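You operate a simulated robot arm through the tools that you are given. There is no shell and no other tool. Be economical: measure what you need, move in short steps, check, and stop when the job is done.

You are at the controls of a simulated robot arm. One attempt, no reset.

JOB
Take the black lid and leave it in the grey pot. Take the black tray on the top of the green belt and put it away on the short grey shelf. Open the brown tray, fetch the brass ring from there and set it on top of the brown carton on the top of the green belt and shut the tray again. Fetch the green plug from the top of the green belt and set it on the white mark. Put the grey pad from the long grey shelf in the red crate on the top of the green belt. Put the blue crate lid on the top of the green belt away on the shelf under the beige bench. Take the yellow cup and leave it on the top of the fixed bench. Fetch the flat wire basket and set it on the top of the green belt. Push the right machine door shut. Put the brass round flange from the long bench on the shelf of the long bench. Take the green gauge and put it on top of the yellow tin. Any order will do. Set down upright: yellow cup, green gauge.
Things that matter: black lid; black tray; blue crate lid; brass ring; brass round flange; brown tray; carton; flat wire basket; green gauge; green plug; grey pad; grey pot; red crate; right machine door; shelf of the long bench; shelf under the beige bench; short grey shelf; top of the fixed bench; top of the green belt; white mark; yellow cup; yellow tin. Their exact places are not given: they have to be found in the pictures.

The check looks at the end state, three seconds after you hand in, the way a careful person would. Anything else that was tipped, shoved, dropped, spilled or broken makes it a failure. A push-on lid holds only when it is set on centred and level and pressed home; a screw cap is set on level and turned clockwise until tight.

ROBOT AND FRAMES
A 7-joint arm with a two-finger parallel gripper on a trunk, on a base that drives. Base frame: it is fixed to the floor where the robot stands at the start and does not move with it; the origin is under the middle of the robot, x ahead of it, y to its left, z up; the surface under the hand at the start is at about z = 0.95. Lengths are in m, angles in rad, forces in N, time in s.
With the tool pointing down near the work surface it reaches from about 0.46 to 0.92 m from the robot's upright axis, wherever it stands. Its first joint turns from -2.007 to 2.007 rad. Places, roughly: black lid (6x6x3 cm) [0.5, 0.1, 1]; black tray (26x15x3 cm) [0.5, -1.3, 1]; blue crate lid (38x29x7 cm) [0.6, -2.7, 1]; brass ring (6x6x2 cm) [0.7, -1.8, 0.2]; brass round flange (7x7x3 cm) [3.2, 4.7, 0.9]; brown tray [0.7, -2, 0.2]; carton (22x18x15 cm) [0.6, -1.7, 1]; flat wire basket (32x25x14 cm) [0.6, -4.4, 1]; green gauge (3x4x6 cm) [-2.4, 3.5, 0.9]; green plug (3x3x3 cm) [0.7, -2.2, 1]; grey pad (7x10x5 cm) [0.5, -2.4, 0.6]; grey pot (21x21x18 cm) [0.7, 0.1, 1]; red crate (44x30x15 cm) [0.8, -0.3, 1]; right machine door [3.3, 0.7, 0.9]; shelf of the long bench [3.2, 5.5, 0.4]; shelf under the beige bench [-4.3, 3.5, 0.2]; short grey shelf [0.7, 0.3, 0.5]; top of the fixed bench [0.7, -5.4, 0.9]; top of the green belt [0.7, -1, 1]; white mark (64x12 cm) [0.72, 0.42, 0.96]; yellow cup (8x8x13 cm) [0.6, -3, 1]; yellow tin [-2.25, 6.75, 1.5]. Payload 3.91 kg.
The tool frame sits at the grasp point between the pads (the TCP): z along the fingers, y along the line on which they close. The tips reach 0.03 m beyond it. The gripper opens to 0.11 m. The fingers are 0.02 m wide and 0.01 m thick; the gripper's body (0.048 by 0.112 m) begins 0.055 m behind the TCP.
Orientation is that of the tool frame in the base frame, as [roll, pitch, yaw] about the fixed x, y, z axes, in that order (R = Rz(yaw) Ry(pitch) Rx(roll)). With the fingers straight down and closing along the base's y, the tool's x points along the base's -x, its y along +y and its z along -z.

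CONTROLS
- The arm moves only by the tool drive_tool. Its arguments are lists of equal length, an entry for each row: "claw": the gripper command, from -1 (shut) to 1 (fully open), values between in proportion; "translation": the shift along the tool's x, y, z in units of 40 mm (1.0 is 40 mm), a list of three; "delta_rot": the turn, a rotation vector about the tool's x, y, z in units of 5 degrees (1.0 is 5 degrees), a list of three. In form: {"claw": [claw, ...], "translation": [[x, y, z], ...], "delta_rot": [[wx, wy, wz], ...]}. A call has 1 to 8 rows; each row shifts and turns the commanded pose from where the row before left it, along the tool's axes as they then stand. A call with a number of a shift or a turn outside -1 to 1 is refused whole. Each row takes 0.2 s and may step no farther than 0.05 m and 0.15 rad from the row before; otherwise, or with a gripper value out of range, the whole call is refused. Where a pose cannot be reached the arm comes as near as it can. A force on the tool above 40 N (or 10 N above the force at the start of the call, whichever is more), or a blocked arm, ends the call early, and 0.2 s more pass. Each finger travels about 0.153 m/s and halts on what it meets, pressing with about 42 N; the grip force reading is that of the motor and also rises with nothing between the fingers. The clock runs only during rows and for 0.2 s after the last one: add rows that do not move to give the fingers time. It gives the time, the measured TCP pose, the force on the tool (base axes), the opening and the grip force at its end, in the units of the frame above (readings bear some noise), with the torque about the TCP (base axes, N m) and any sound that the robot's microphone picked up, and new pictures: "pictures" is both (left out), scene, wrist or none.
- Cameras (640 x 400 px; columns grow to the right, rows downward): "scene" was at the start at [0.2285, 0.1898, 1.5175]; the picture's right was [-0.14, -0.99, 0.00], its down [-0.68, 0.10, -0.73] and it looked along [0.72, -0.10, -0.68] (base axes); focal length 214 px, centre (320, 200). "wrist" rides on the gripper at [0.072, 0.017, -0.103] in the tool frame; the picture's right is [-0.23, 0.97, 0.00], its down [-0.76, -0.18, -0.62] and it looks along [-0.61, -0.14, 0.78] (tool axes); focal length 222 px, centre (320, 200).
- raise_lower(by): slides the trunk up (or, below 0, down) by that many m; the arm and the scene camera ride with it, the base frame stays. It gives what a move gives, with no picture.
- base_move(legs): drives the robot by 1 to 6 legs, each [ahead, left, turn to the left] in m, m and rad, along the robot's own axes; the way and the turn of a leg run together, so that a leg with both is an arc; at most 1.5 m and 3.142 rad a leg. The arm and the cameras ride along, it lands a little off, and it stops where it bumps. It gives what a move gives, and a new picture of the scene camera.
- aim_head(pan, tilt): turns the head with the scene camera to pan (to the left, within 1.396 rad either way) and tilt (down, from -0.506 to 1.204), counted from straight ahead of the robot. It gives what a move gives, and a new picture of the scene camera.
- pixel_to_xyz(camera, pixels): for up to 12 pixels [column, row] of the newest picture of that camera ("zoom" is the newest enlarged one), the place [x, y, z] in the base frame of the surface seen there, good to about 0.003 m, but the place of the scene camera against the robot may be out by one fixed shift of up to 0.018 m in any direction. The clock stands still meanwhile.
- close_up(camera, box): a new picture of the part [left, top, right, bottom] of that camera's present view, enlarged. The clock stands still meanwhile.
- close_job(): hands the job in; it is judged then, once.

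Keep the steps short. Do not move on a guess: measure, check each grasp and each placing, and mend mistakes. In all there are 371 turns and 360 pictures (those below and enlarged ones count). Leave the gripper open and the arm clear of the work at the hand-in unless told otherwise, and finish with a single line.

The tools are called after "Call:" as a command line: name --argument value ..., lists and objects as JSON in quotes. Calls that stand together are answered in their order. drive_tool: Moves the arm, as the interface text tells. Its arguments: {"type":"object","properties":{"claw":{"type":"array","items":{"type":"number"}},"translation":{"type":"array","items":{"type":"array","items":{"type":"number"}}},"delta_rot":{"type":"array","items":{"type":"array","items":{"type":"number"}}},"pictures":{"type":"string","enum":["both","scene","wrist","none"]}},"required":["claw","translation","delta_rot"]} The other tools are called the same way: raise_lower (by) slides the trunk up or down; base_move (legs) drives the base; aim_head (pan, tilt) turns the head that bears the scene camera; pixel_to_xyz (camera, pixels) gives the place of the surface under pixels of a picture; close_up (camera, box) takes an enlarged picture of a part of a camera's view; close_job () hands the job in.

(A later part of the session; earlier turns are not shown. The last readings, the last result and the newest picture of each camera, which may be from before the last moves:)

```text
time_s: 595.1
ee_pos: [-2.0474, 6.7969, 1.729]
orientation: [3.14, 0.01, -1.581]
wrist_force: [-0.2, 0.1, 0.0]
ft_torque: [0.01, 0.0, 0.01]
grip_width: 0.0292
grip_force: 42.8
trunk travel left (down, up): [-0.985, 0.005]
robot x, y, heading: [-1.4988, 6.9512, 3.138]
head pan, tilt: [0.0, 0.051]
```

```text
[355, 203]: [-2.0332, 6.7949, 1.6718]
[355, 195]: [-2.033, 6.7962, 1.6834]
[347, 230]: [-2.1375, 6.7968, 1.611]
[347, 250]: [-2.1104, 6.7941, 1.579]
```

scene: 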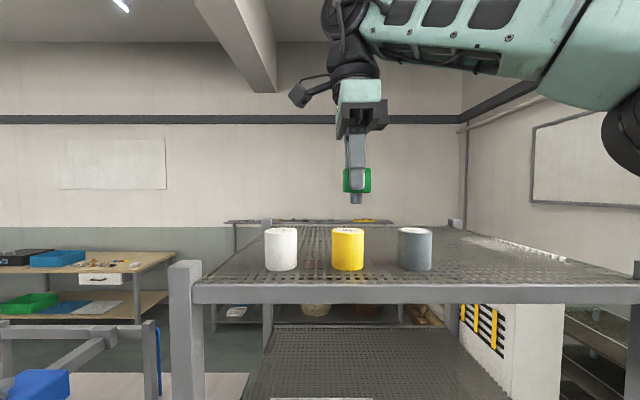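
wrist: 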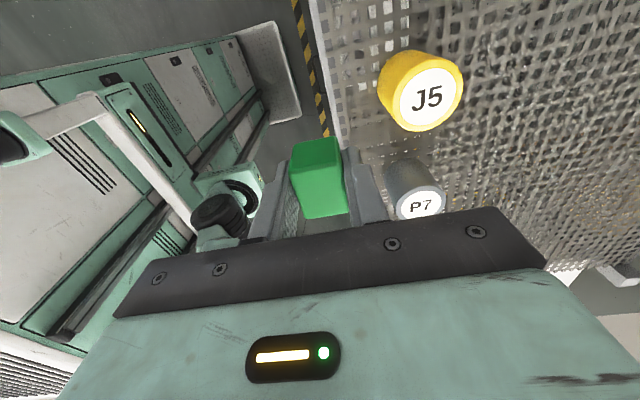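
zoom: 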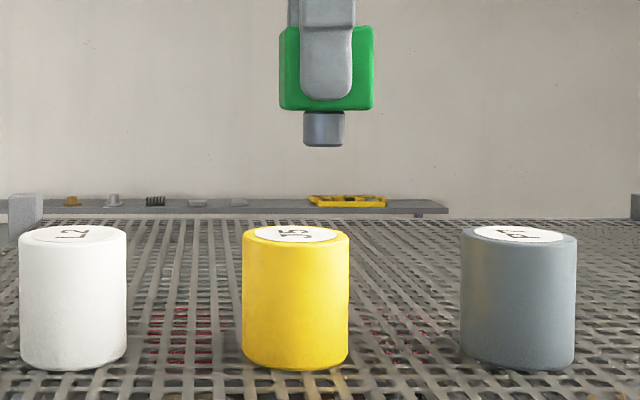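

Call:
base_move --legs '[[0.1, 0, 0]]'

Call:
drive_tool --claw '[-1, -1]' --translation '[[0, 0, 0.6], [0, 0, 0]]' --delta_rot '[[0, 0, 0], [0, 0, 0]]' --pictures "wrist"

```text
time_s: 596.2
ee_pos: [-2.1474, 6.797, 1.729]
orientation: [3.139, 0.01, -1.58]
wrist_force: [-0.2, 0.6, -1.0]
ft_torque: [-0.01, 0.01, -0.04]
grip_width: 0.0291
grip_force: 42.0
trunk travel left (down, up): [-0.985, 0.005]
robot x, y, heading: [-1.5986, 6.9527, 3.14]
head pan, tilt: [0.0, 0.051]
```

scene: 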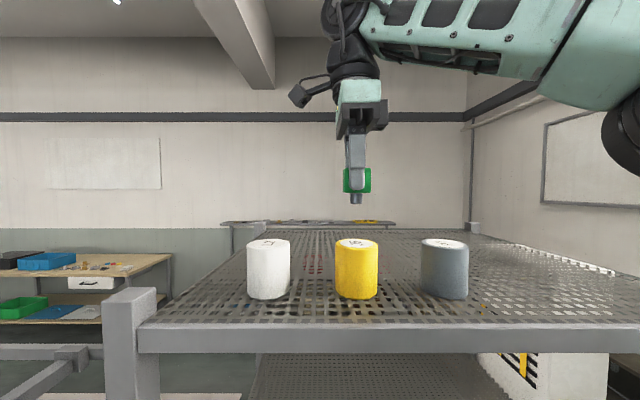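

```text
time_s: 596.8
ee_pos: [-2.146, 6.797, 1.7051]
orientation: [3.138, 0.009, -1.582]
wrist_force: [0.4, -0.7, -0.7]
ft_torque: [-0.04, 0.01, 0.01]
grip_width: 0.0295
grip_force: 41.5
trunk travel left (down, up): [-0.985, 0.005]
robot x, y, heading: [-1.5974, 6.952, 3.141]
head pan, tilt: [0.0, 0.051]
```

wrist: 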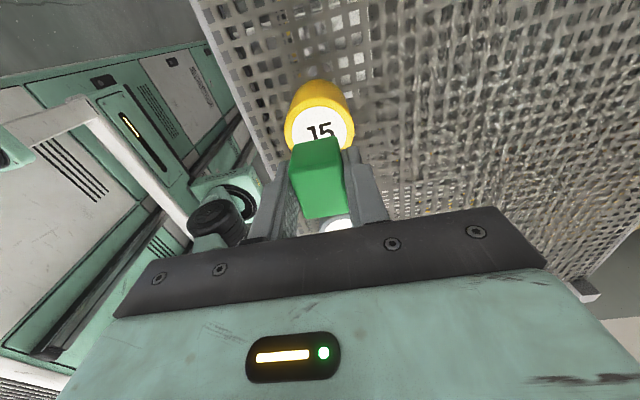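

Call:
drive_tool --claw '[-1, -1, -1]' --translation '[[-0.07, 0.07, 0.5], [0, 0, 0.1], [0, 0, 0]]' --delta_rot '[[0, 0, 0], [0, 0, 0], [0, 0, 0]]' --pictures "scene"

Call:
close_up --camera "scene" --box '[310, 170, 410, 310]'

```text
time_s: 597.6
ee_pos: [-2.1504, 6.801, 1.682]
orientation: [3.14, 0.01, -1.582]
wrist_force: [-0.3, 0.3, -0.7]
ft_torque: [0.0, 0.01, -0.03]
grip_width: 0.0295
grip_force: 41.4
trunk travel left (down, up): [-0.985, 0.005]
robot x, y, heading: [-1.6, 6.9549, 3.135]
head pan, tilt: [0.0, 0.051]
```

scene: 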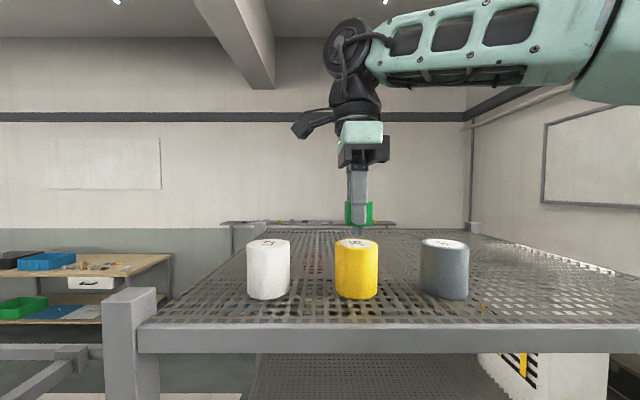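

```text
2.86 times, centred on (360, 240) of scene
```

zoom: 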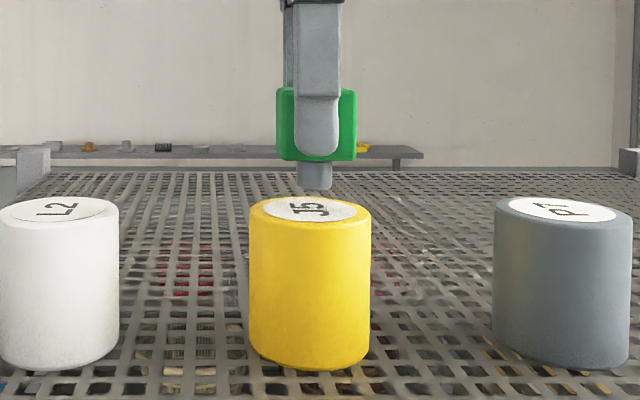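

Call:
drive_tool --claw '[-1, -1]' --translation '[[0, 0, 0.2], [0, 0, 0]]' --delta_rot '[[0, 0, 0], [0, 0, 0]]' --pictures "none"

Call:
drive_tool --claw '[-1, -1]' --translation '[[0, 0, 0.08], [0, 0, 0]]' --delta_rot '[[0, 0, 0], [0, 0, 0]]' --pictures "none"

```text
time_s: 598.2
ee_pos: [-2.1493, 6.8002, 1.6735]
orientation: [3.14, 0.01, -1.582]
wrist_force: [-0.2, 0.2, -1.5]
ft_torque: [-0.02, 0.0, 0.03]
grip_width: 0.0293
grip_force: 42.2
trunk travel left (down, up): [-0.985, 0.005]
robot x, y, heading: [-1.5956, 6.9544, 3.145]
head pan, tilt: [0.0, 0.051]
```

```text
time_s: 598.8
ee_pos: [-2.1509, 6.8002, 1.6704]
orientation: [3.138, 0.008, -1.581]
wrist_force: [-0.3, 0.3, 2.4]
ft_torque: [0.0, 0.04, 0.0]
grip_width: 0.0292
grip_force: 42.0
trunk travel left (down, up): [-0.985, 0.005]
robot x, y, heading: [-1.6015, 6.9479, 3.134]
head pan, tilt: [0.0, 0.051]
```

Contact felt (+2.4 N). Open and rise.

Call:
drive_tool --claw '[-0.1, -0.1, -0.1, -0.1, -0.1]' --translation '[[0, 0, 0], [0, 0, 0], [0, 0, 0], [0, 0, -0.8], [0, 0, -0.6]]' --delta_rot '[[0, 0, 0], [0, 0, 0], [0, 0, 0], [0, 0, 0], [0, 0, 0]]' --pictures "scene"

Call:
close_up --camera "scene" --box '[310, 170, 410, 310]'

```text
time_s: 600.0
ee_pos: [-2.152, 6.7998, 1.7249]
orientation: [3.139, 0.011, -1.581]
wrist_force: [0.4, -0.4, 0.2]
ft_torque: [0.01, -0.04, -0.02]
grip_width: 0.0494
grip_force: 0.1
trunk travel left (down, up): [-0.985, 0.005]
robot x, y, heading: [-1.5974, 6.9482, 3.137]
head pan, tilt: [0.0, 0.051]
```

scene: 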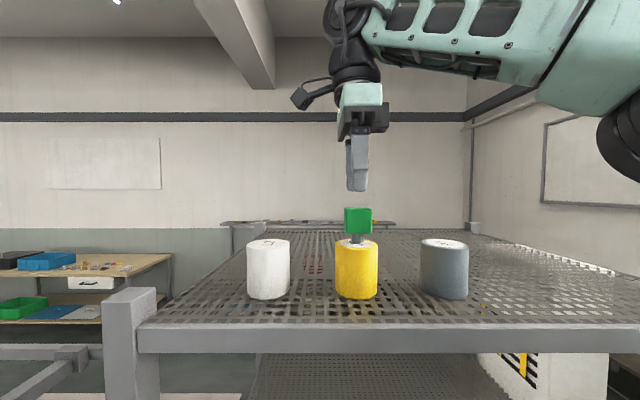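

```text
2.86 times, centred on (360, 240) of scene
```

zoom: 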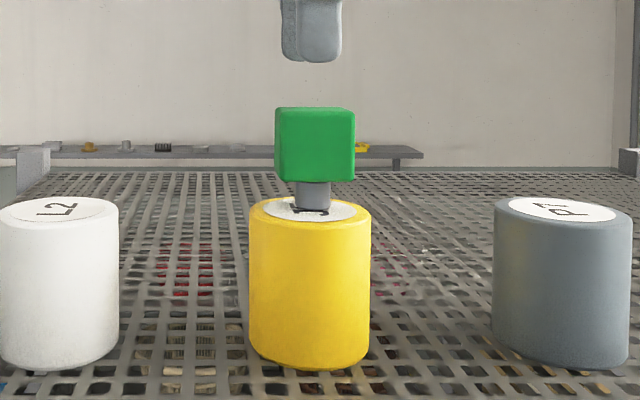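

The gauge stands upright on the yellow tin. Back away, turn round and look toward the long bench.

Call:
base_move --legs '[[-0.7, 0, 0], [0, 0, -1.57], [0, 0, -1.57]]'

Call:
aim_head --pan 0.0 --tilt 0.35

```text
time_s: 611.4
ee_pos: [-0.3638, 7.1032, 1.7271]
orientation: [3.14, 0.011, 1.562]
wrist_force: [0.8, 0.3, 0.4]
ft_torque: [0.03, -0.01, 0.0]
grip_width: 0.0494
grip_force: 0.1
trunk travel left (down, up): [-0.985, 0.005]
robot x, y, heading: [-0.9162, 6.9497, -0.001]
head pan, tilt: [0.0, 0.051]
```

scene: 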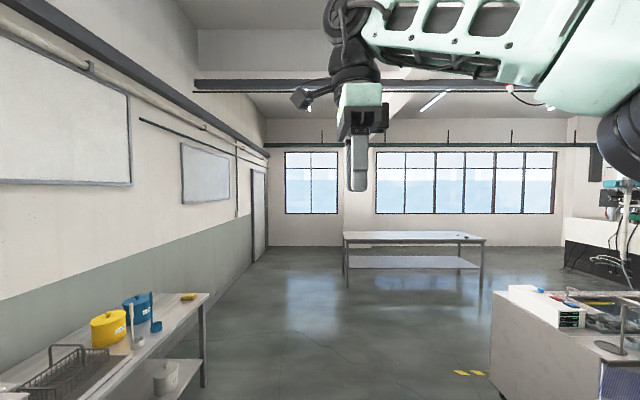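

```text
time_s: 612.2
ee_pos: [-0.363, 7.1034, 1.7267]
orientation: [3.14, 0.01, 1.563]
wrist_force: [0.3, -0.1, 0.3]
ft_torque: [-0.01, -0.02, 0.0]
grip_width: 0.0495
grip_force: 0.2
trunk travel left (down, up): [-0.985, 0.005]
robot x, y, heading: [-0.9127, 6.9515, 0.003]
head pan, tilt: [0.0, 0.351]
```

scene: 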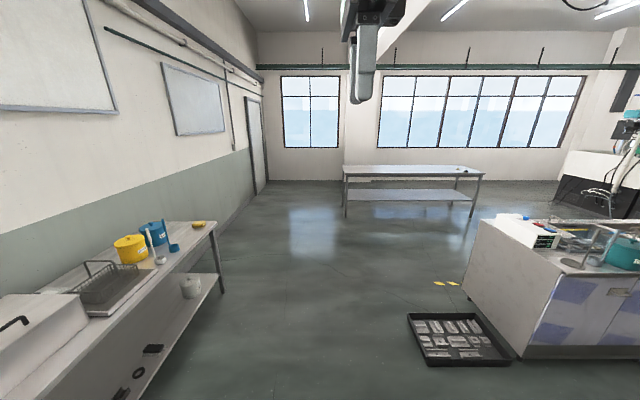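

Call:
pixel_to_xyz --camera "scene" --pixels '[[345, 172], [484, 176], [346, 217], [473, 217], [465, 171], [410, 195], [470, 235], [213, 225], [408, 320], [485, 365], [610, 160], [390, 166]]'

Call:
close_up --camera "scene" --box '[330, 150, 500, 230]'

```text
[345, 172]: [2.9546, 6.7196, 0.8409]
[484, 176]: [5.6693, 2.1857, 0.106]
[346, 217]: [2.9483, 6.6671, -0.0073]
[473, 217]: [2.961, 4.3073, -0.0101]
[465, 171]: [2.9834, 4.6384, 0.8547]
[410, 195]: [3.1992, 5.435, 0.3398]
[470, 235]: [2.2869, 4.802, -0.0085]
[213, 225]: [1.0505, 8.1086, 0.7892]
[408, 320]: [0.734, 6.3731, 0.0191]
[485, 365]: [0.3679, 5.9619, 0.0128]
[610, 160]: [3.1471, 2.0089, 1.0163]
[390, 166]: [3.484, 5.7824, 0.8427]
```

```text
3.76 times, centred on (415, 190) of scene
```

zoom: 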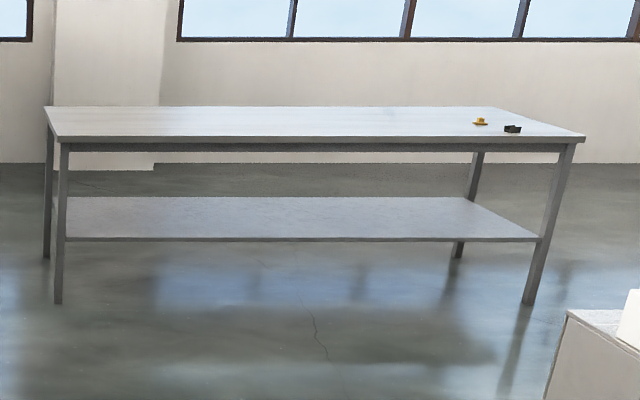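

Drive along to the long bench.

Call:
base_move --legs '[[1.5, 0, 0], [1.5, 0, 0], [0, -1.0, 0]]'

Call:
aim_head --pan -0.5 --tilt 0.5

```text
time_s: 631.6
ee_pos: [2.6388, 6.0975, 1.7264]
orientation: [3.14, 0.01, 1.529]
wrist_force: [0.0, 0.8, 0.5]
ft_torque: [0.01, 0.05, 0.0]
grip_width: 0.0493
grip_force: 0.1
trunk travel left (down, up): [-0.985, 0.005]
robot x, y, heading: [2.0795, 5.9633, -0.034]
head pan, tilt: [0.0, 0.351]
```

scene: 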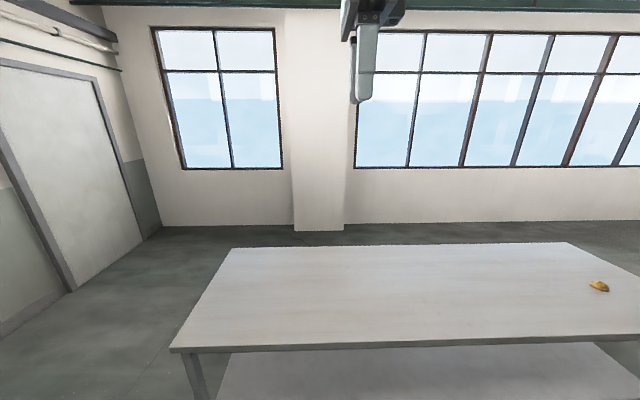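

```text
time_s: 632.5
ee_pos: [2.6382, 6.0971, 1.7274]
orientation: [3.14, 0.01, 1.528]
wrist_force: [-0.7, -0.2, 0.2]
ft_torque: [-0.04, 0.03, 0.03]
grip_width: 0.0497
grip_force: 0.2
trunk travel left (down, up): [-0.985, 0.005]
robot x, y, heading: [2.0825, 5.9651, -0.04]
head pan, tilt: [-0.499, 0.499]
```

scene: 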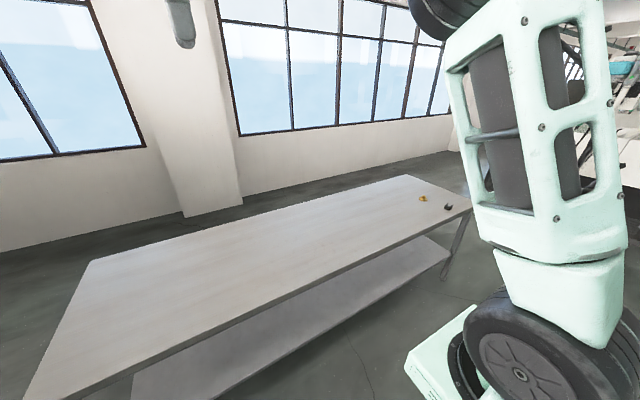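

Call:
pixel_to_xyz --camera "scene" --pixels '[[422, 198], [423, 202], [447, 206]]'

Call:
base_move --legs '[[0.1, -1.3, 0.038]]'

Call:
drive_tool --claw '[1, 1, 1, 1, 1, 1, 1, 1]' --translation '[[0, 0.4, 0.8], [0, 0.4, 0.8], [0, 0.4, 0.8], [0, 0.4, 0.8], [0, 0.4, 0.8], [0, 0.4, 0.8], [0, 0.4, 0.8], [0, 0, 1]]' --delta_rot '[[0, 0, 0], [0, 0, 0], [0, 0, 0], [0, 0, 0], [0, 0, 0], [0, 0, 0], [0, 0, 0], [0, 0, 0]]' --pictures "none"

Call:
drive_tool --claw '[1, 1, 1, 1, 1, 1]' --translation '[[0, 0, 1], [0, 0, 1], [0, 0, 1], [0, 0, 1], [0, 0, 1], [0, 0, 0]]' --delta_rot '[[0, 0, 0], [0, 0, 0], [0, 0, 0], [0, 0, 0], [0, 0, 0], [0, 0, 0]]' --pictures "both"

```text
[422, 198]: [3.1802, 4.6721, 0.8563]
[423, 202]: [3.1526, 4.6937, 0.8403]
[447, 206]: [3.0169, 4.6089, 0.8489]
```

```text
time_s: 639.2
ee_pos: [2.6968, 4.7673, 1.7249]
orientation: [3.139, 0.011, 1.528]
wrist_force: [-0.1, 0.6, 0.1]
ft_torque: [0.02, 0.0, 0.01]
grip_width: 0.0497
grip_force: 0.1
trunk travel left (down, up): [-0.985, 0.005]
robot x, y, heading: [2.1394, 4.6311, -0.034]
head pan, tilt: [-0.499, 0.499]
```

scene: 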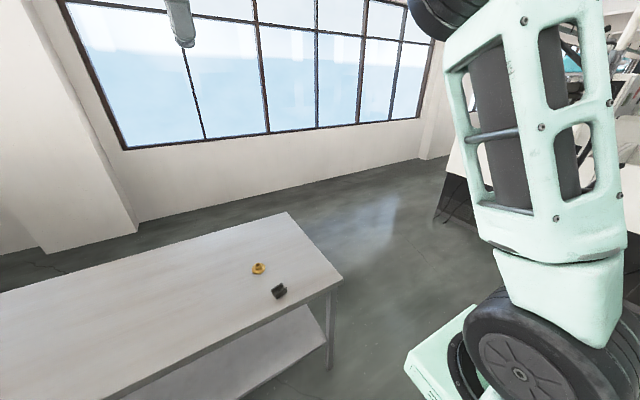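

```text
time_s: 641.0
ee_pos: [2.8089, 4.7596, 1.4608]
orientation: [3.141, 0.01, 1.527]
wrist_force: [0.6, 0.2, 0.3]
ft_torque: [-0.02, -0.02, 0.0]
grip_width: 0.1098
grip_force: 0.1
trunk travel left (down, up): [-0.985, 0.005]
robot x, y, heading: [2.1368, 4.6339, -0.033]
head pan, tilt: [-0.499, 0.499]
```

```text
time_s: 642.4
ee_pos: [2.8093, 4.7574, 1.2614]
orientation: [3.139, 0.011, 1.527]
wrist_force: [-0.2, 1.0, -0.6]
ft_torque: [0.02, 0.02, -0.01]
grip_width: 0.1099
grip_force: 0.1
trunk travel left (down, up): [-0.985, 0.005]
robot x, y, heading: [2.1354, 4.634, -0.029]
head pan, tilt: [-0.499, 0.499]
```

scene: 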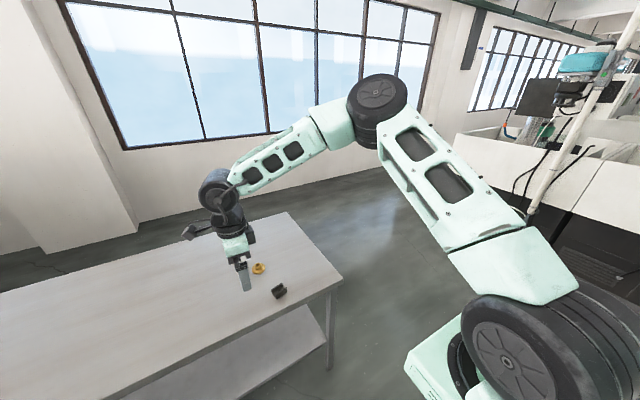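
wrist: 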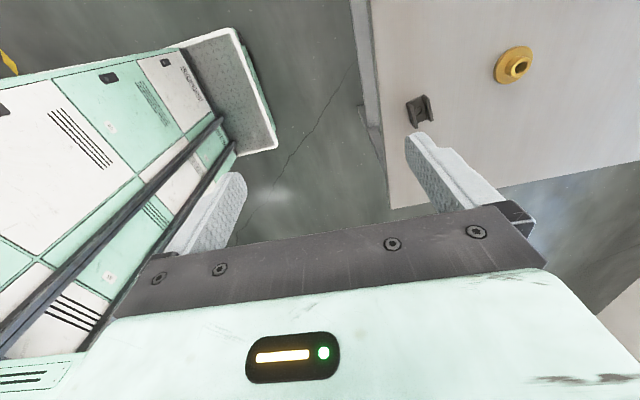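

Call:
base_move --legs '[[0.27, -0.07, 0.03]]'

Call:
drive_tool --claw '[1, 1, 1, 1]' --translation '[[0, 0.8, 0.5], [0, 0.8, 0.7], [0, 0, 0.8], [0, 0, 0]]' --delta_rot '[[0, 0, 0], [0, 0, 0], [0, 0, 0], [0, 0, 0]]' --pictures "wrist"

```text
time_s: 644.4
ee_pos: [3.0757, 4.6992, 1.2599]
orientation: [3.139, 0.01, 1.552]
wrist_force: [0.2, 0.3, -0.6]
ft_torque: [0.05, 0.0, -0.01]
grip_width: 0.11
grip_force: 0.1
trunk travel left (down, up): [-0.985, 0.005]
robot x, y, heading: [2.4054, 4.556, -0.01]
head pan, tilt: [-0.499, 0.499]
```

scene: 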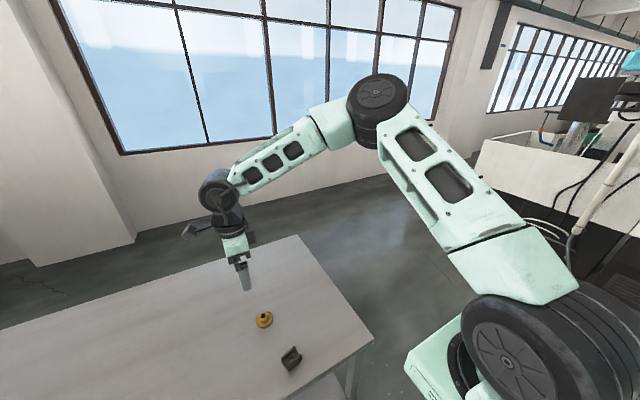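

```text
time_s: 645.4
ee_pos: [3.1387, 4.6983, 1.1826]
orientation: [3.139, 0.011, 1.553]
wrist_force: [-0.1, -0.5, -0.1]
ft_torque: [0.02, 0.03, 0.0]
grip_width: 0.1099
grip_force: 0.0
trunk travel left (down, up): [-0.985, 0.005]
robot x, y, heading: [2.4071, 4.5555, -0.012]
head pan, tilt: [-0.499, 0.499]
```

wrist: 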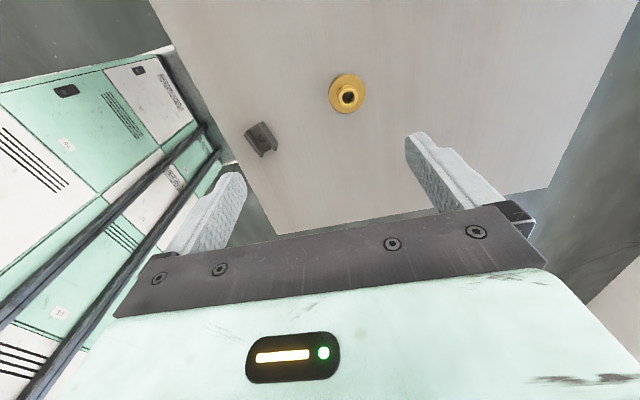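

Call:
pixel_to_xyz --camera "wrist" --pixels '[[347, 88], [340, 98], [356, 96], [347, 106], [331, 94], [363, 92], [346, 77], [347, 113], [300, 120], [348, 97]]'

Call:
close_up --camera "wrist" --box '[310, 60, 390, 125]'

```text
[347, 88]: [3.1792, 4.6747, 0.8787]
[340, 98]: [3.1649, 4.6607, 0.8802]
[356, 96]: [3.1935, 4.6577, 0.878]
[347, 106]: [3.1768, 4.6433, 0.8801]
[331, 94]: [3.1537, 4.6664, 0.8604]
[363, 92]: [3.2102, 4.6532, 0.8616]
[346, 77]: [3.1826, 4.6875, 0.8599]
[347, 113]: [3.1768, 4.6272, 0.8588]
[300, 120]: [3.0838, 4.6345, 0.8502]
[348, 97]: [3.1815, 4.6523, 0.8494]
```

```text
6.15 times, centred on (350, 92) of wrist
```

zoom: 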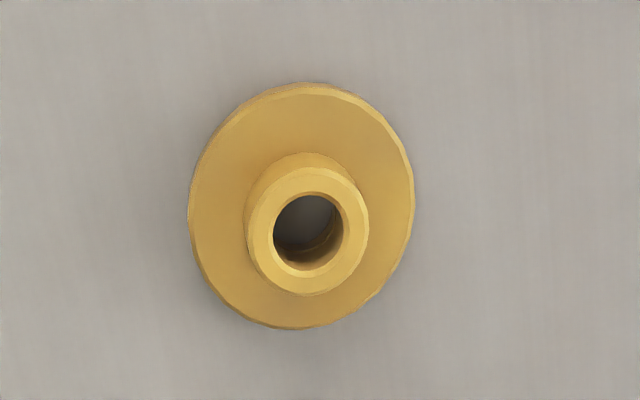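

Call:
drive_tool --claw '[0.3, 0.3, 0.3, 0.3, 0.3, 0.3, 0.3, 0.3]' --translation '[[-0.5, 0.55, 0.5], [-0.5, 0.5, 0.5], [0, 0, 1], [0, 0, 1], [0, 0, 1], [0, 0, 1], [0, 0, 0.6], [0, 0, 0]]' --delta_rot '[[0, 0, 0], [0, 0, 0], [0, 0, 0], [0, 0, 0], [0, 0, 0], [0, 0, 0], [0, 0, 0], [0, 0, 0]]' --pictures "wrist"

```text
time_s: 647.2
ee_pos: [3.1789, 4.6514, 0.9583]
orientation: [3.14, 0.009, 1.552]
wrist_force: [-0.4, -0.4, -0.2]
ft_torque: [0.03, 0.01, 0.04]
grip_width: 0.0716
grip_force: 0.0
trunk travel left (down, up): [-0.985, 0.005]
robot x, y, heading: [2.4085, 4.5578, -0.006]
head pan, tilt: [-0.499, 0.499]
```

wrist: 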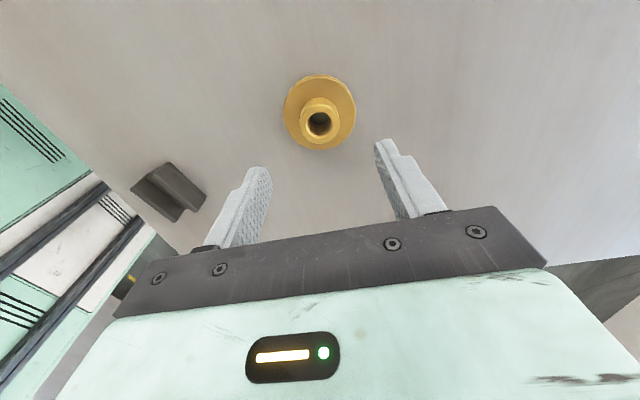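

Call:
drive_tool --claw '[0.3, 0.3, -1, -1, -1, -1]' --translation '[[0.15, 0.03, 0.8], [0, 0, 0.8], [0, 0, 0], [0, 0, 0], [0, 0, 0], [0, 0, 0]]' --delta_rot '[[0, 0, 0], [0, 0, 0], [0, 0, 0], [0, 0, 0], [0, 0, 0], [0, 0, 0]]' --pictures "none"

Call:
drive_tool --claw '[-1, -1, -1, -1, -1]' --translation '[[0, 0, -0.5], [0, 0, -1], [0, 0, -1], [0, -0.8, -0.6], [0, -1, 0]]' --delta_rot '[[0, 0, 0], [0, 0, 0], [0, 0, 0], [0, 0, 0], [0, 0, 0]]' --pictures "wrist"

```text
time_s: 648.6
ee_pos: [3.1815, 4.6592, 0.8945]
orientation: [3.141, 0.01, 1.553]
wrist_force: [-0.8, 0.5, -0.8]
ft_torque: [0.04, 0.01, 0.02]
grip_width: 0.033
grip_force: 41.8
trunk travel left (down, up): [-0.985, 0.005]
robot x, y, heading: [2.4111, 4.5589, -0.008]
head pan, tilt: [-0.499, 0.499]
```

```text
time_s: 649.8
ee_pos: [3.1094, 4.6626, 1.0157]
orientation: [3.14, 0.012, 1.551]
wrist_force: [1.0, 0.8, -3.6]
ft_torque: [-0.01, -0.01, -0.04]
grip_width: 0.0329
grip_force: 41.7
trunk travel left (down, up): [-0.985, 0.005]
robot x, y, heading: [2.4054, 4.5555, -0.011]
head pan, tilt: [-0.499, 0.499]
```

wrist: 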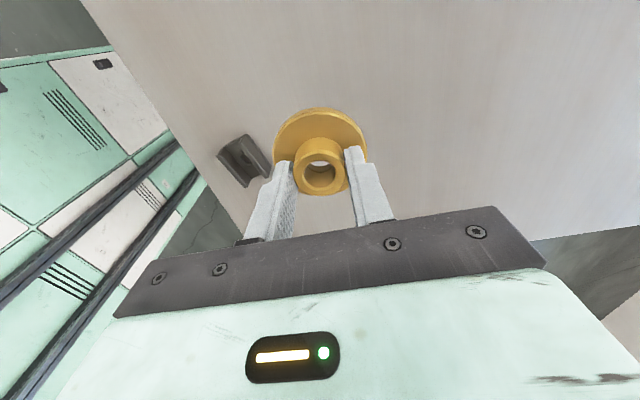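

Flange held. Strafe along the bench, back off a little, and lower for the shelf.

Call:
base_move --legs '[[0, 0.65, 0.01], [-0.34, 0, 0]]'

Call:
raise_lower --by -0.35

Call:
drive_tool --claw '[-1, -1, -1, -1, -1, -1, -1, -1]' --translation '[[0, 0, -1], [0, 0, -1], [0, 0, -1], [0, 0, -1], [0, 0, -1], [0, 0, -1], [0, 0, -1], [0, 0, -1]]' --delta_rot '[[0, 0, 0], [0, 0, 0], [0, 0, 0], [0, 0, 0], [0, 0, 0], [0, 0, 0], [0, 0, 0], [0, 0, 0]]' --pictures "none"

Call:
raise_lower --by -0.4

Call:
raise_lower --by -0.16

Call:
aim_head --pan -0.1 --tilt 0.1

```text
time_s: 655.2
ee_pos: [2.7593, 5.3126, 1.0158]
orientation: [3.139, 0.01, 1.582]
wrist_force: [-1.2, 0.3, -4.6]
ft_torque: [-0.02, 0.0, -0.01]
grip_width: 0.0331
grip_force: 41.2
trunk travel left (down, up): [-0.985, 0.005]
robot x, y, heading: [2.059, 5.1843, 0.026]
head pan, tilt: [-0.499, 0.499]
```

scene: 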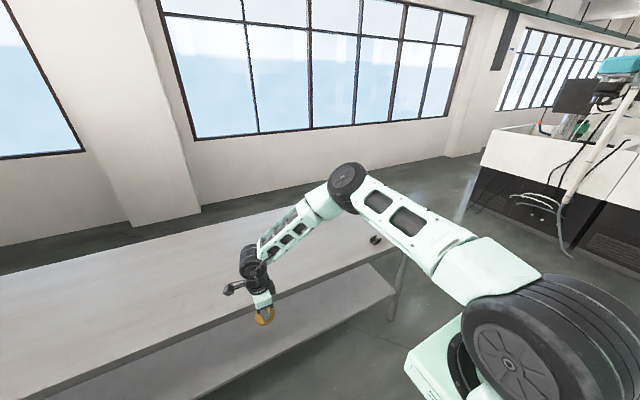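

```text
time_s: 658.6
ee_pos: [2.7597, 5.3116, 0.667]
orientation: [3.139, 0.011, 1.583]
wrist_force: [0.6, -0.7, -2.8]
ft_torque: [0.02, 0.0, 0.02]
grip_width: 0.0331
grip_force: 42.0
trunk travel left (down, up): [-0.635, 0.355]
robot x, y, heading: [2.0623, 5.1874, 0.022]
head pan, tilt: [-0.499, 0.499]
```

```text
time_s: 660.4
ee_pos: [2.76, 5.3149, 0.9888]
orientation: [3.139, 0.01, 1.582]
wrist_force: [1.2, -0.2, -4.1]
ft_torque: [-0.03, 0.01, -0.01]
grip_width: 0.0328
grip_force: 42.3
trunk travel left (down, up): [-0.635, 0.355]
robot x, y, heading: [2.0626, 5.1855, 0.02]
head pan, tilt: [-0.499, 0.499]
```

```text
time_s: 664.2
ee_pos: [2.7612, 5.3146, 0.5888]
orientation: [3.141, 0.012, 1.583]
wrist_force: [-0.3, 0.3, -3.4]
ft_torque: [-0.04, -0.01, 0.0]
grip_width: 0.0329
grip_force: 42.2
trunk travel left (down, up): [-0.235, 0.755]
robot x, y, heading: [2.0586, 5.1874, 0.025]
head pan, tilt: [-0.499, 0.499]
```

```text
time_s: 666.0
ee_pos: [2.7617, 5.3148, 0.428]
orientation: [-3.142, 0.011, 1.582]
wrist_force: [0.0, 0.2, -3.9]
ft_torque: [-0.02, -0.01, 0.06]
grip_width: 0.033
grip_force: 42.0
trunk travel left (down, up): [-0.075, 0.915]
robot x, y, heading: [2.0641, 5.1879, 0.027]
head pan, tilt: [-0.499, 0.499]
```

```text
time_s: 666.9
ee_pos: [2.7616, 5.3155, 0.4279]
orientation: [3.14, 0.01, 1.583]
wrist_force: [-0.4, -0.3, -4.1]
ft_torque: [-0.04, -0.01, 0.02]
grip_width: 0.0333
grip_force: 42.0
trunk travel left (down, up): [-0.075, 0.915]
robot x, y, heading: [2.0635, 5.1862, 0.024]
head pan, tilt: [-0.099, 0.099]
```

scene: 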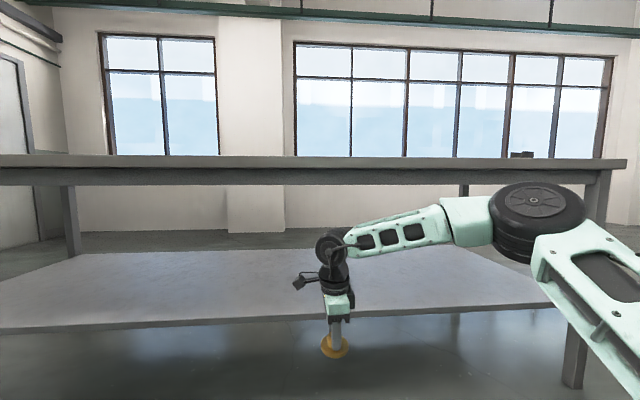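

Measure shelf front edge, bench underside and the arm's heights.

Call:
pixel_to_xyz --camera "scene" --pixels '[[250, 318], [250, 300], [250, 182], [250, 165], [330, 235], [400, 215], [445, 205], [490, 200], [540, 185], [300, 290], [334, 355], [470, 200]]'

```text
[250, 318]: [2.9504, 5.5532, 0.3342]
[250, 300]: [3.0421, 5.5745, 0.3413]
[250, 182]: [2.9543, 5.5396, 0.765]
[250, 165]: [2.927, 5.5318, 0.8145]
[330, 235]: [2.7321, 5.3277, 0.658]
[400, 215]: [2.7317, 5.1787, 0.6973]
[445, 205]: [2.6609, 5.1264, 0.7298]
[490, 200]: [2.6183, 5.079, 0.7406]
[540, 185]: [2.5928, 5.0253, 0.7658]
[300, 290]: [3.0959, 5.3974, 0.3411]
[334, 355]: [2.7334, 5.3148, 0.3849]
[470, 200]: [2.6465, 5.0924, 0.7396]
```

Reach 10 cm further with the arm (lowers the elbow), slightly lower, then re-measure.

Call:
drive_tool --claw '[-1, -1, -1, -1]' --translation '[[0, 0.9, 0.1], [0, 0.9, 0.1], [0, 0.9, 0.1], [0, 0, 0]]' --delta_rot '[[0, 0, 0], [0, 0, 0], [0, 0, 0], [0, 0, 0]]' --pictures "scene"

Call:
pixel_to_xyz --camera "scene" --pixels '[[340, 232], [400, 218], [440, 208], [480, 205], [500, 210], [530, 200], [250, 186], [250, 190], [480, 225]]'

```text
time_s: 667.9
ee_pos: [2.8696, 5.3173, 0.4173]
orientation: [3.141, 0.01, 1.583]
wrist_force: [0.5, 0.8, -2.8]
ft_torque: [0.01, 0.0, -0.02]
grip_width: 0.033
grip_force: 42.5
trunk travel left (down, up): [-0.075, 0.915]
robot x, y, heading: [2.0604, 5.1859, 0.026]
head pan, tilt: [-0.099, 0.099]
```

scene: 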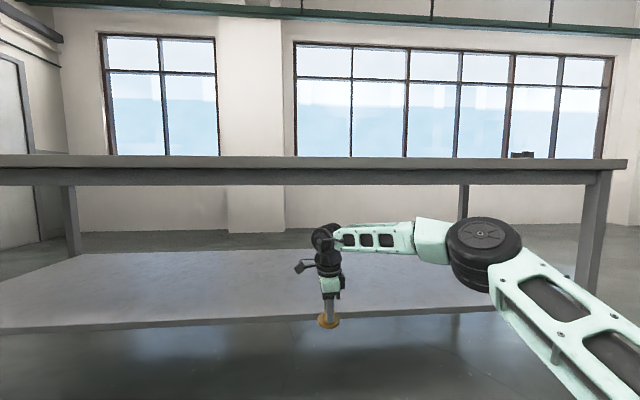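

```text
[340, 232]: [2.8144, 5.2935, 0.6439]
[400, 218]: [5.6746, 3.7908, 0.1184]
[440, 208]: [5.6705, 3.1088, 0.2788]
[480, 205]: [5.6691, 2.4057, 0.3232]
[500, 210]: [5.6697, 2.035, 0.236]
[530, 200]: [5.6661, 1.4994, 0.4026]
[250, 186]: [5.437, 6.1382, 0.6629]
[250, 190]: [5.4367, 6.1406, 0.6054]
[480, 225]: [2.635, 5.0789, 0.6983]
```

The arm is now below 0.71, apron bottom ≈ 0.76. Move in 0.19 m.

Call:
base_move --legs '[[0.19, -0.003, 0]]'

Call:
drive_tool --claw '[-1, -1]' --translation '[[0, 0, 0.45], [0, 0, 0]]' --delta_rot '[[0, 0, 0], [0, 0, 0]]' --pictures "none"

```text
time_s: 669.5
ee_pos: [3.0624, 5.3171, 0.4185]
orientation: [3.139, 0.01, 1.584]
wrist_force: [-0.6, -0.6, -3.2]
ft_torque: [0.02, 0.0, -0.01]
grip_width: 0.0329
grip_force: 41.8
trunk travel left (down, up): [-0.075, 0.915]
robot x, y, heading: [2.2521, 5.1872, 0.023]
head pan, tilt: [-0.099, 0.099]
```

scene: 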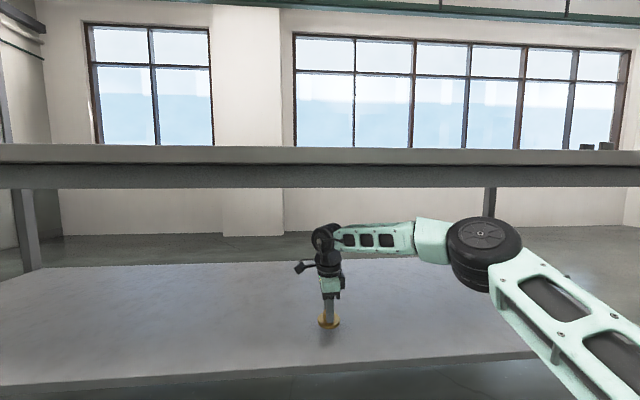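

```text
time_s: 670.1
ee_pos: [3.0645, 5.318, 0.3992]
orientation: [3.138, 0.011, 1.585]
wrist_force: [0.7, 0.6, -3.9]
ft_torque: [-0.03, 0.02, -0.01]
grip_width: 0.0331
grip_force: 42.3
trunk travel left (down, up): [-0.075, 0.915]
robot x, y, heading: [2.2541, 5.1897, 0.025]
head pan, tilt: [-0.099, 0.099]
```

Call:
drive_tool --claw '[-1, -1]' --translation '[[0, 0, 0.15], [0, 0, 0]]' --delta_rot '[[0, 0, 0], [0, 0, 0]]' --pictures "none"

```text
time_s: 670.7
ee_pos: [3.0637, 5.3193, 0.3939]
orientation: [3.139, 0.011, 1.58]
wrist_force: [0.6, 0.2, -3.4]
ft_torque: [-0.01, 0.06, 0.03]
grip_width: 0.033
grip_force: 42.1
trunk travel left (down, up): [-0.075, 0.915]
robot x, y, heading: [2.2514, 5.1846, 0.018]
head pan, tilt: [-0.099, 0.099]
```

Call:
drive_tool --claw '[-1, -1]' --translation '[[0, 0, 0.08], [0, 0, 0]]' --delta_rot '[[0, 0, 0], [0, 0, 0]]' --pictures "none"

```text
time_s: 671.3
ee_pos: [3.0641, 5.3167, 0.394]
orientation: [3.135, 0.008, 1.58]
wrist_force: [-0.8, -6.2, 28.4]
ft_torque: [-0.62, 0.39, -0.07]
grip_width: 0.0332
grip_force: 42.1
trunk travel left (down, up): [-0.075, 0.915]
robot x, y, heading: [2.2514, 5.1873, 0.02]
head pan, tilt: [-0.099, 0.099]
```

Contact. Open, rise 5 cm, back out.

Call:
drive_tool --claw '[0.3, 0.3, 0.3, 0.3, 0.3]' --translation '[[0, 0, 0], [0, 0, 0], [0, 0, -0.6], [0, 0, -0.6], [0, 0, 0]]' --delta_rot '[[0, 0, 0], [0, 0, 0], [0, 0, 0], [0, 0, 0], [0, 0, 0]]' --pictures "none"

Call:
base_move --legs '[[-0.35, 0, 0]]'

```text
time_s: 672.5
ee_pos: [3.0627, 5.3183, 0.4373]
orientation: [3.14, 0.012, 1.583]
wrist_force: [0.5, 1.0, -0.1]
ft_torque: [0.0, -0.02, 0.01]
grip_width: 0.0713
grip_force: 0.0
trunk travel left (down, up): [-0.075, 0.915]
robot x, y, heading: [2.2529, 5.1838, 0.021]
head pan, tilt: [-0.099, 0.099]
```

```text
time_s: 674.7
ee_pos: [2.714, 5.3185, 0.4383]
orientation: [3.139, 0.01, 1.593]
wrist_force: [-0.1, 0.2, 0.3]
ft_torque: [-0.04, 0.03, -0.01]
grip_width: 0.0715
grip_force: 0.1
trunk travel left (down, up): [-0.075, 0.915]
robot x, y, heading: [1.906, 5.1773, 0.028]
head pan, tilt: [-0.099, 0.099]
```

scene: 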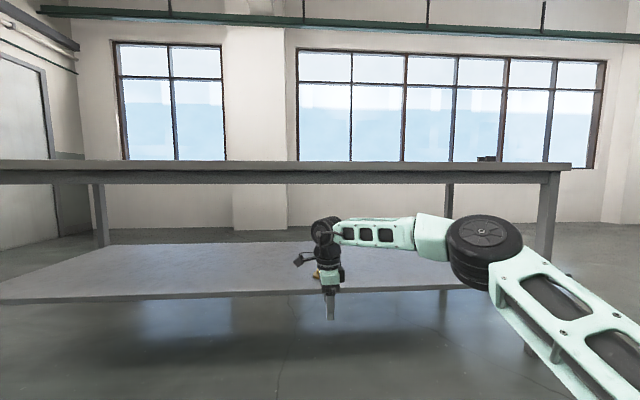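

Flange is on the shelf. Raise and turn right toward the machines.

Call:
raise_lower --by 0.4

Call:
raise_lower --by 0.25

Call:
base_move --legs '[[0.1, 0, -1.57]]'

Call:
aim_head --pan 0.2 --tilt 0.3

```text
time_s: 678.6
ee_pos: [2.7129, 5.3184, 0.8369]
orientation: [3.14, 0.01, 1.593]
wrist_force: [-0.7, 0.8, -1.0]
ft_torque: [0.0, -0.04, 0.0]
grip_width: 0.0714
grip_force: 0.1
trunk travel left (down, up): [-0.475, 0.515]
robot x, y, heading: [1.9042, 5.1764, 0.033]
head pan, tilt: [-0.099, 0.099]
```

```text
time_s: 681.1
ee_pos: [2.7125, 5.3176, 1.0869]
orientation: [3.14, 0.009, 1.593]
wrist_force: [0.6, -0.9, -1.1]
ft_torque: [-0.03, -0.02, -0.01]
grip_width: 0.0714
grip_force: 0.0
trunk travel left (down, up): [-0.725, 0.265]
robot x, y, heading: [1.9061, 5.1803, 0.032]
head pan, tilt: [-0.099, 0.099]
```

```text
time_s: 685.4
ee_pos: [2.0989, 4.3055, 1.0872]
orientation: [3.14, 0.01, 0.005]
wrist_force: [0.1, 0.4, -0.1]
ft_torque: [-0.02, -0.01, -0.03]
grip_width: 0.0714
grip_force: 0.0
trunk travel left (down, up): [-0.725, 0.265]
robot x, y, heading: [1.9715, 5.1153, -1.555]
head pan, tilt: [-0.099, 0.099]
```

scene: 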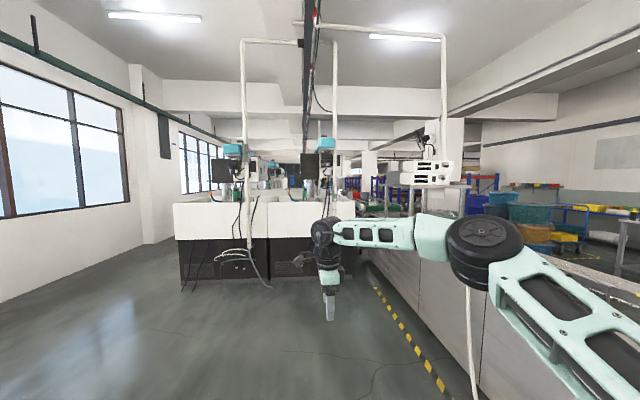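

```text
time_s: 686.2
ee_pos: [2.0992, 4.3051, 1.0875]
orientation: [3.139, 0.011, 0.007]
wrist_force: [-0.6, -0.3, 0.4]
ft_torque: [0.02, 0.0, -0.01]
grip_width: 0.0715
grip_force: 0.1
trunk travel left (down, up): [-0.725, 0.265]
robot x, y, heading: [1.9751, 5.1129, -1.559]
head pan, tilt: [0.201, 0.3]
```

scene: 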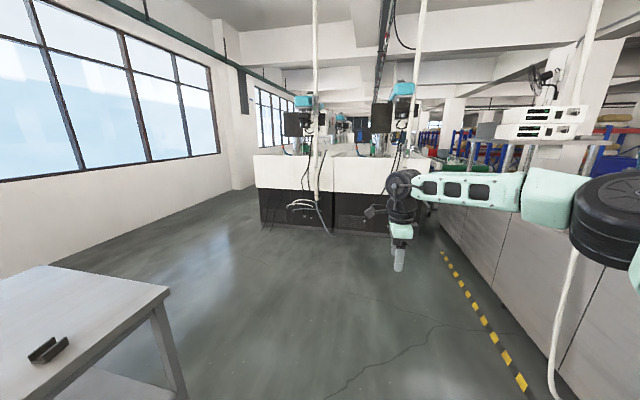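

Call:
pixel_to_xyz --camera "scene" --pixels '[[258, 228], [335, 233], [425, 232], [256, 175], [437, 190], [230, 185], [445, 225], [520, 320], [250, 165], [430, 180], [440, 300], [455, 240]]'

```text
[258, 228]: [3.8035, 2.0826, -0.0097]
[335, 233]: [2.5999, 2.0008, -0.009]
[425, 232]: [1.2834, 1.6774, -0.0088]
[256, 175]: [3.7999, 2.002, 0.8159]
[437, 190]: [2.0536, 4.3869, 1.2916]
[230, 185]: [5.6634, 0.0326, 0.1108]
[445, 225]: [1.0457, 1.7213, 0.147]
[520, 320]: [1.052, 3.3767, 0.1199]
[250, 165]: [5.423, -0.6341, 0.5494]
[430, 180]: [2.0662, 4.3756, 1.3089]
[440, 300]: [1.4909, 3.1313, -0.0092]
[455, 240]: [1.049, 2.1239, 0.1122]
```

Machines' backs are at y ≈ 2.0, x up to 3.8; free passage on the window side (x 3.8–5.4). Drive round that way.

Call:
base_move --legs '[[1.75, 0, -0.01], [0, 1.35, 0], [0, 1.35, 0], [1.4, 0, 0], [1.3, 0, 0]]'

Call:
aim_head --pan -1.1 --tilt 0.35

```text
refused: 1.75 is not a number from -1.5 to 1.5
```

```text
time_s: 687.7
ee_pos: [2.1001, 4.3056, 1.0877]
orientation: [3.141, 0.01, 0.006]
wrist_force: [0.1, 0.5, 0.2]
ft_torque: [0.0, -0.03, -0.02]
grip_width: 0.0715
grip_force: 0.0
trunk travel left (down, up): [-0.725, 0.265]
robot x, y, heading: [1.9703, 5.113, -1.556]
head pan, tilt: [-1.1, 0.351]
```

scene: 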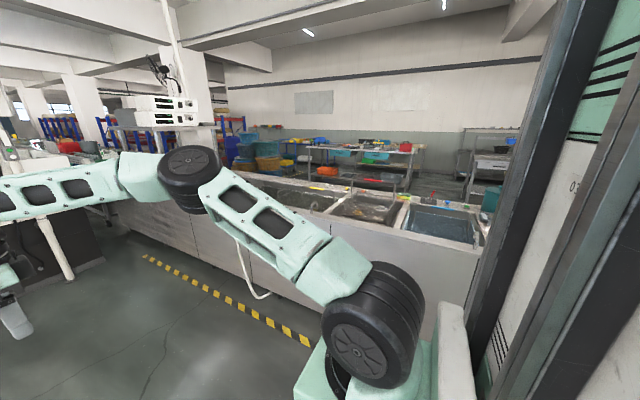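

Call:
base_move --legs '[[1.45, 0, -0.01], [0.3, 0, 0], [0, 1.35, 0], [0, 1.35, 0], [1.4, 0, 0], [1.3, 0, 0]]'

Call:
aim_head --pan -0.9 --tilt 0.4

```text
time_s: 721.5
ee_pos: [5.0571, 0.1457, 1.087]
orientation: [3.14, 0.011, 0.037]
wrist_force: [-0.1, -0.7, 0.1]
ft_torque: [0.04, 0.02, 0.02]
grip_width: 0.0715
grip_force: 0.1
trunk travel left (down, up): [-0.725, 0.265]
robot x, y, heading: [4.908, 0.9539, -1.527]
head pan, tilt: [-1.1, 0.351]
```

scene: 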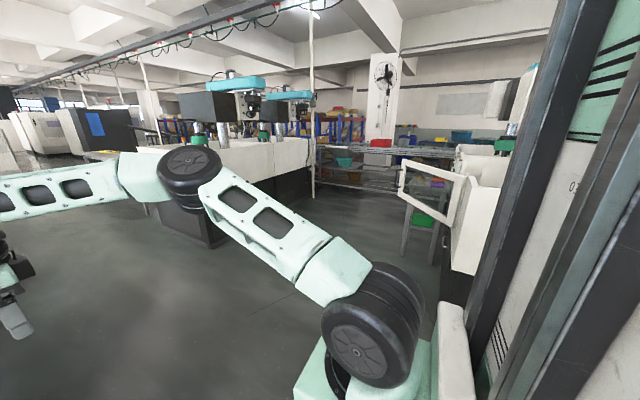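

```text
time_s: 722.2
ee_pos: [5.0579, 0.1459, 1.0874]
orientation: [3.14, 0.01, 0.038]
wrist_force: [0.1, 0.2, 0.5]
ft_torque: [-0.01, 0.02, 0.01]
grip_width: 0.0715
grip_force: 0.1
trunk travel left (down, up): [-0.725, 0.265]
robot x, y, heading: [4.905, 0.9523, -1.529]
head pan, tilt: [-0.901, 0.4]
```

scene: 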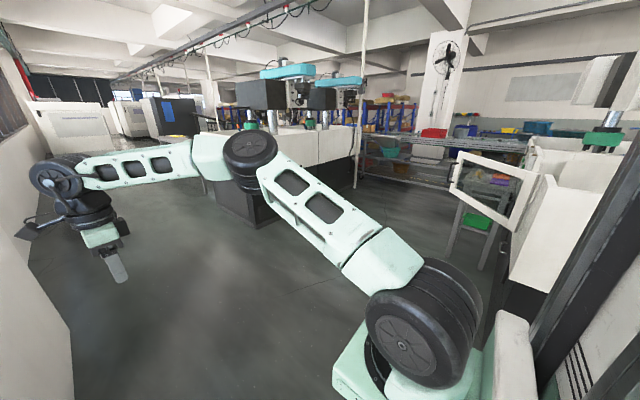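

Call:
base_move --legs '[[1.2, 0, 0], [0, 0, -1.3]]'

Call:
aim_head --pan -0.2 --tilt 0.4

```text
time_s: 731.4
ee_pos: [4.2925, -0.6585, 1.0886]
orientation: [3.139, 0.011, -1.181]
wrist_force: [-0.3, -0.2, -1.0]
ft_torque: [0.01, 0.04, 0.01]
grip_width: 0.0716
grip_force: 0.1
trunk travel left (down, up): [-0.725, 0.265]
robot x, y, heading: [4.9942, -0.2379, -2.742]
head pan, tilt: [-0.901, 0.4]
```

scene: 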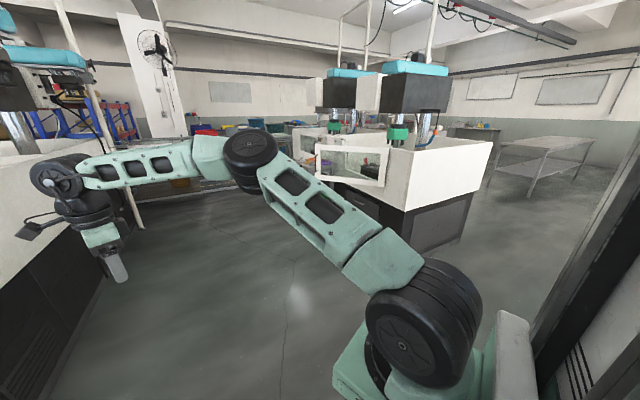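

```text
time_s: 732.5
ee_pos: [4.2929, -0.6585, 1.0882]
orientation: [3.141, 0.01, -1.184]
wrist_force: [-0.1, 0.3, 0.3]
ft_torque: [0.02, 0.04, -0.01]
grip_width: 0.0715
grip_force: 0.0
trunk travel left (down, up): [-0.725, 0.265]
robot x, y, heading: [4.9933, -0.2375, -2.744]
head pan, tilt: [-0.201, 0.4]
```

scene: 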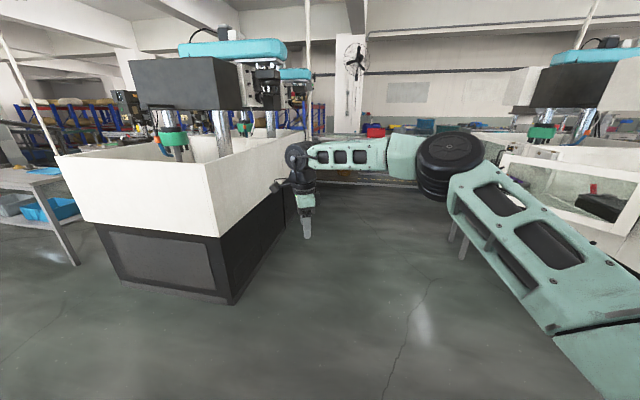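

Call:
aim_head --pan -0.95 --tilt 0.35

Call:
pixel_to_xyz --camera "scene" --pixels '[[319, 175], [385, 185], [320, 148], [387, 152], [350, 165], [355, 183], [390, 185], [410, 210], [490, 145], [415, 150]]'

Call:
close_up --camera "scene" --box '[270, 90, 510, 240]'

```text
time_s: 733.6
ee_pos: [4.2928, -0.6575, 1.0876]
orientation: [3.14, 0.01, -1.18]
wrist_force: [0.7, 0.7, -0.1]
ft_torque: [0.0, -0.03, 0.01]
grip_width: 0.0717
grip_force: 0.1
trunk travel left (down, up): [-0.725, 0.265]
robot x, y, heading: [4.9966, -0.2362, -2.741]
head pan, tilt: [-0.949, 0.351]
```

scene: 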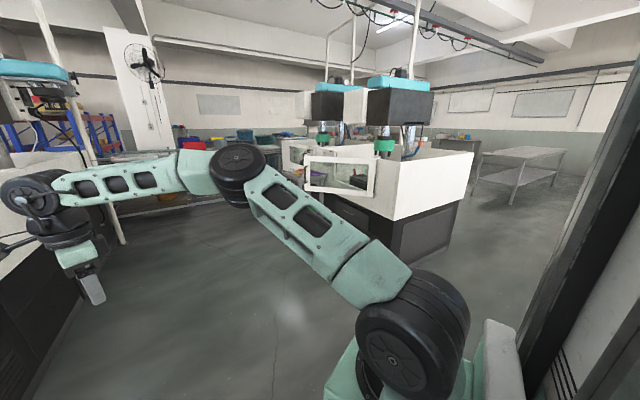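

```text
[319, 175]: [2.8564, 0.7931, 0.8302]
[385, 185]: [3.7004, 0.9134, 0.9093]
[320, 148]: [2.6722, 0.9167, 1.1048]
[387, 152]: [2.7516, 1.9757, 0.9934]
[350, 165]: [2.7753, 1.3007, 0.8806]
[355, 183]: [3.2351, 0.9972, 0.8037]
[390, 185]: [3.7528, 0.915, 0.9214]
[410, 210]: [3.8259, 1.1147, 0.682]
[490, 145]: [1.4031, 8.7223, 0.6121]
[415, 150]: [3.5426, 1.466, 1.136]
```

```text
2.67 times, centred on (390, 165) of scene
```

zoom: 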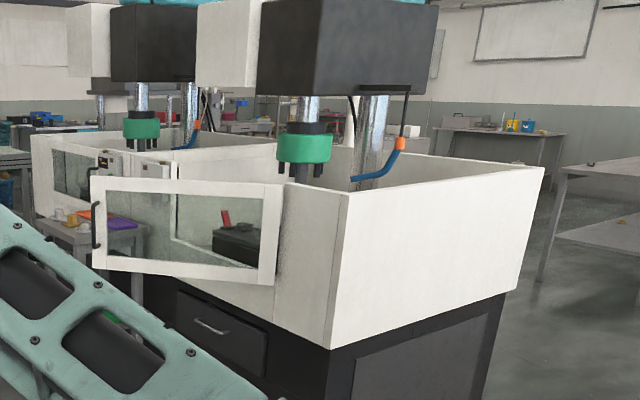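

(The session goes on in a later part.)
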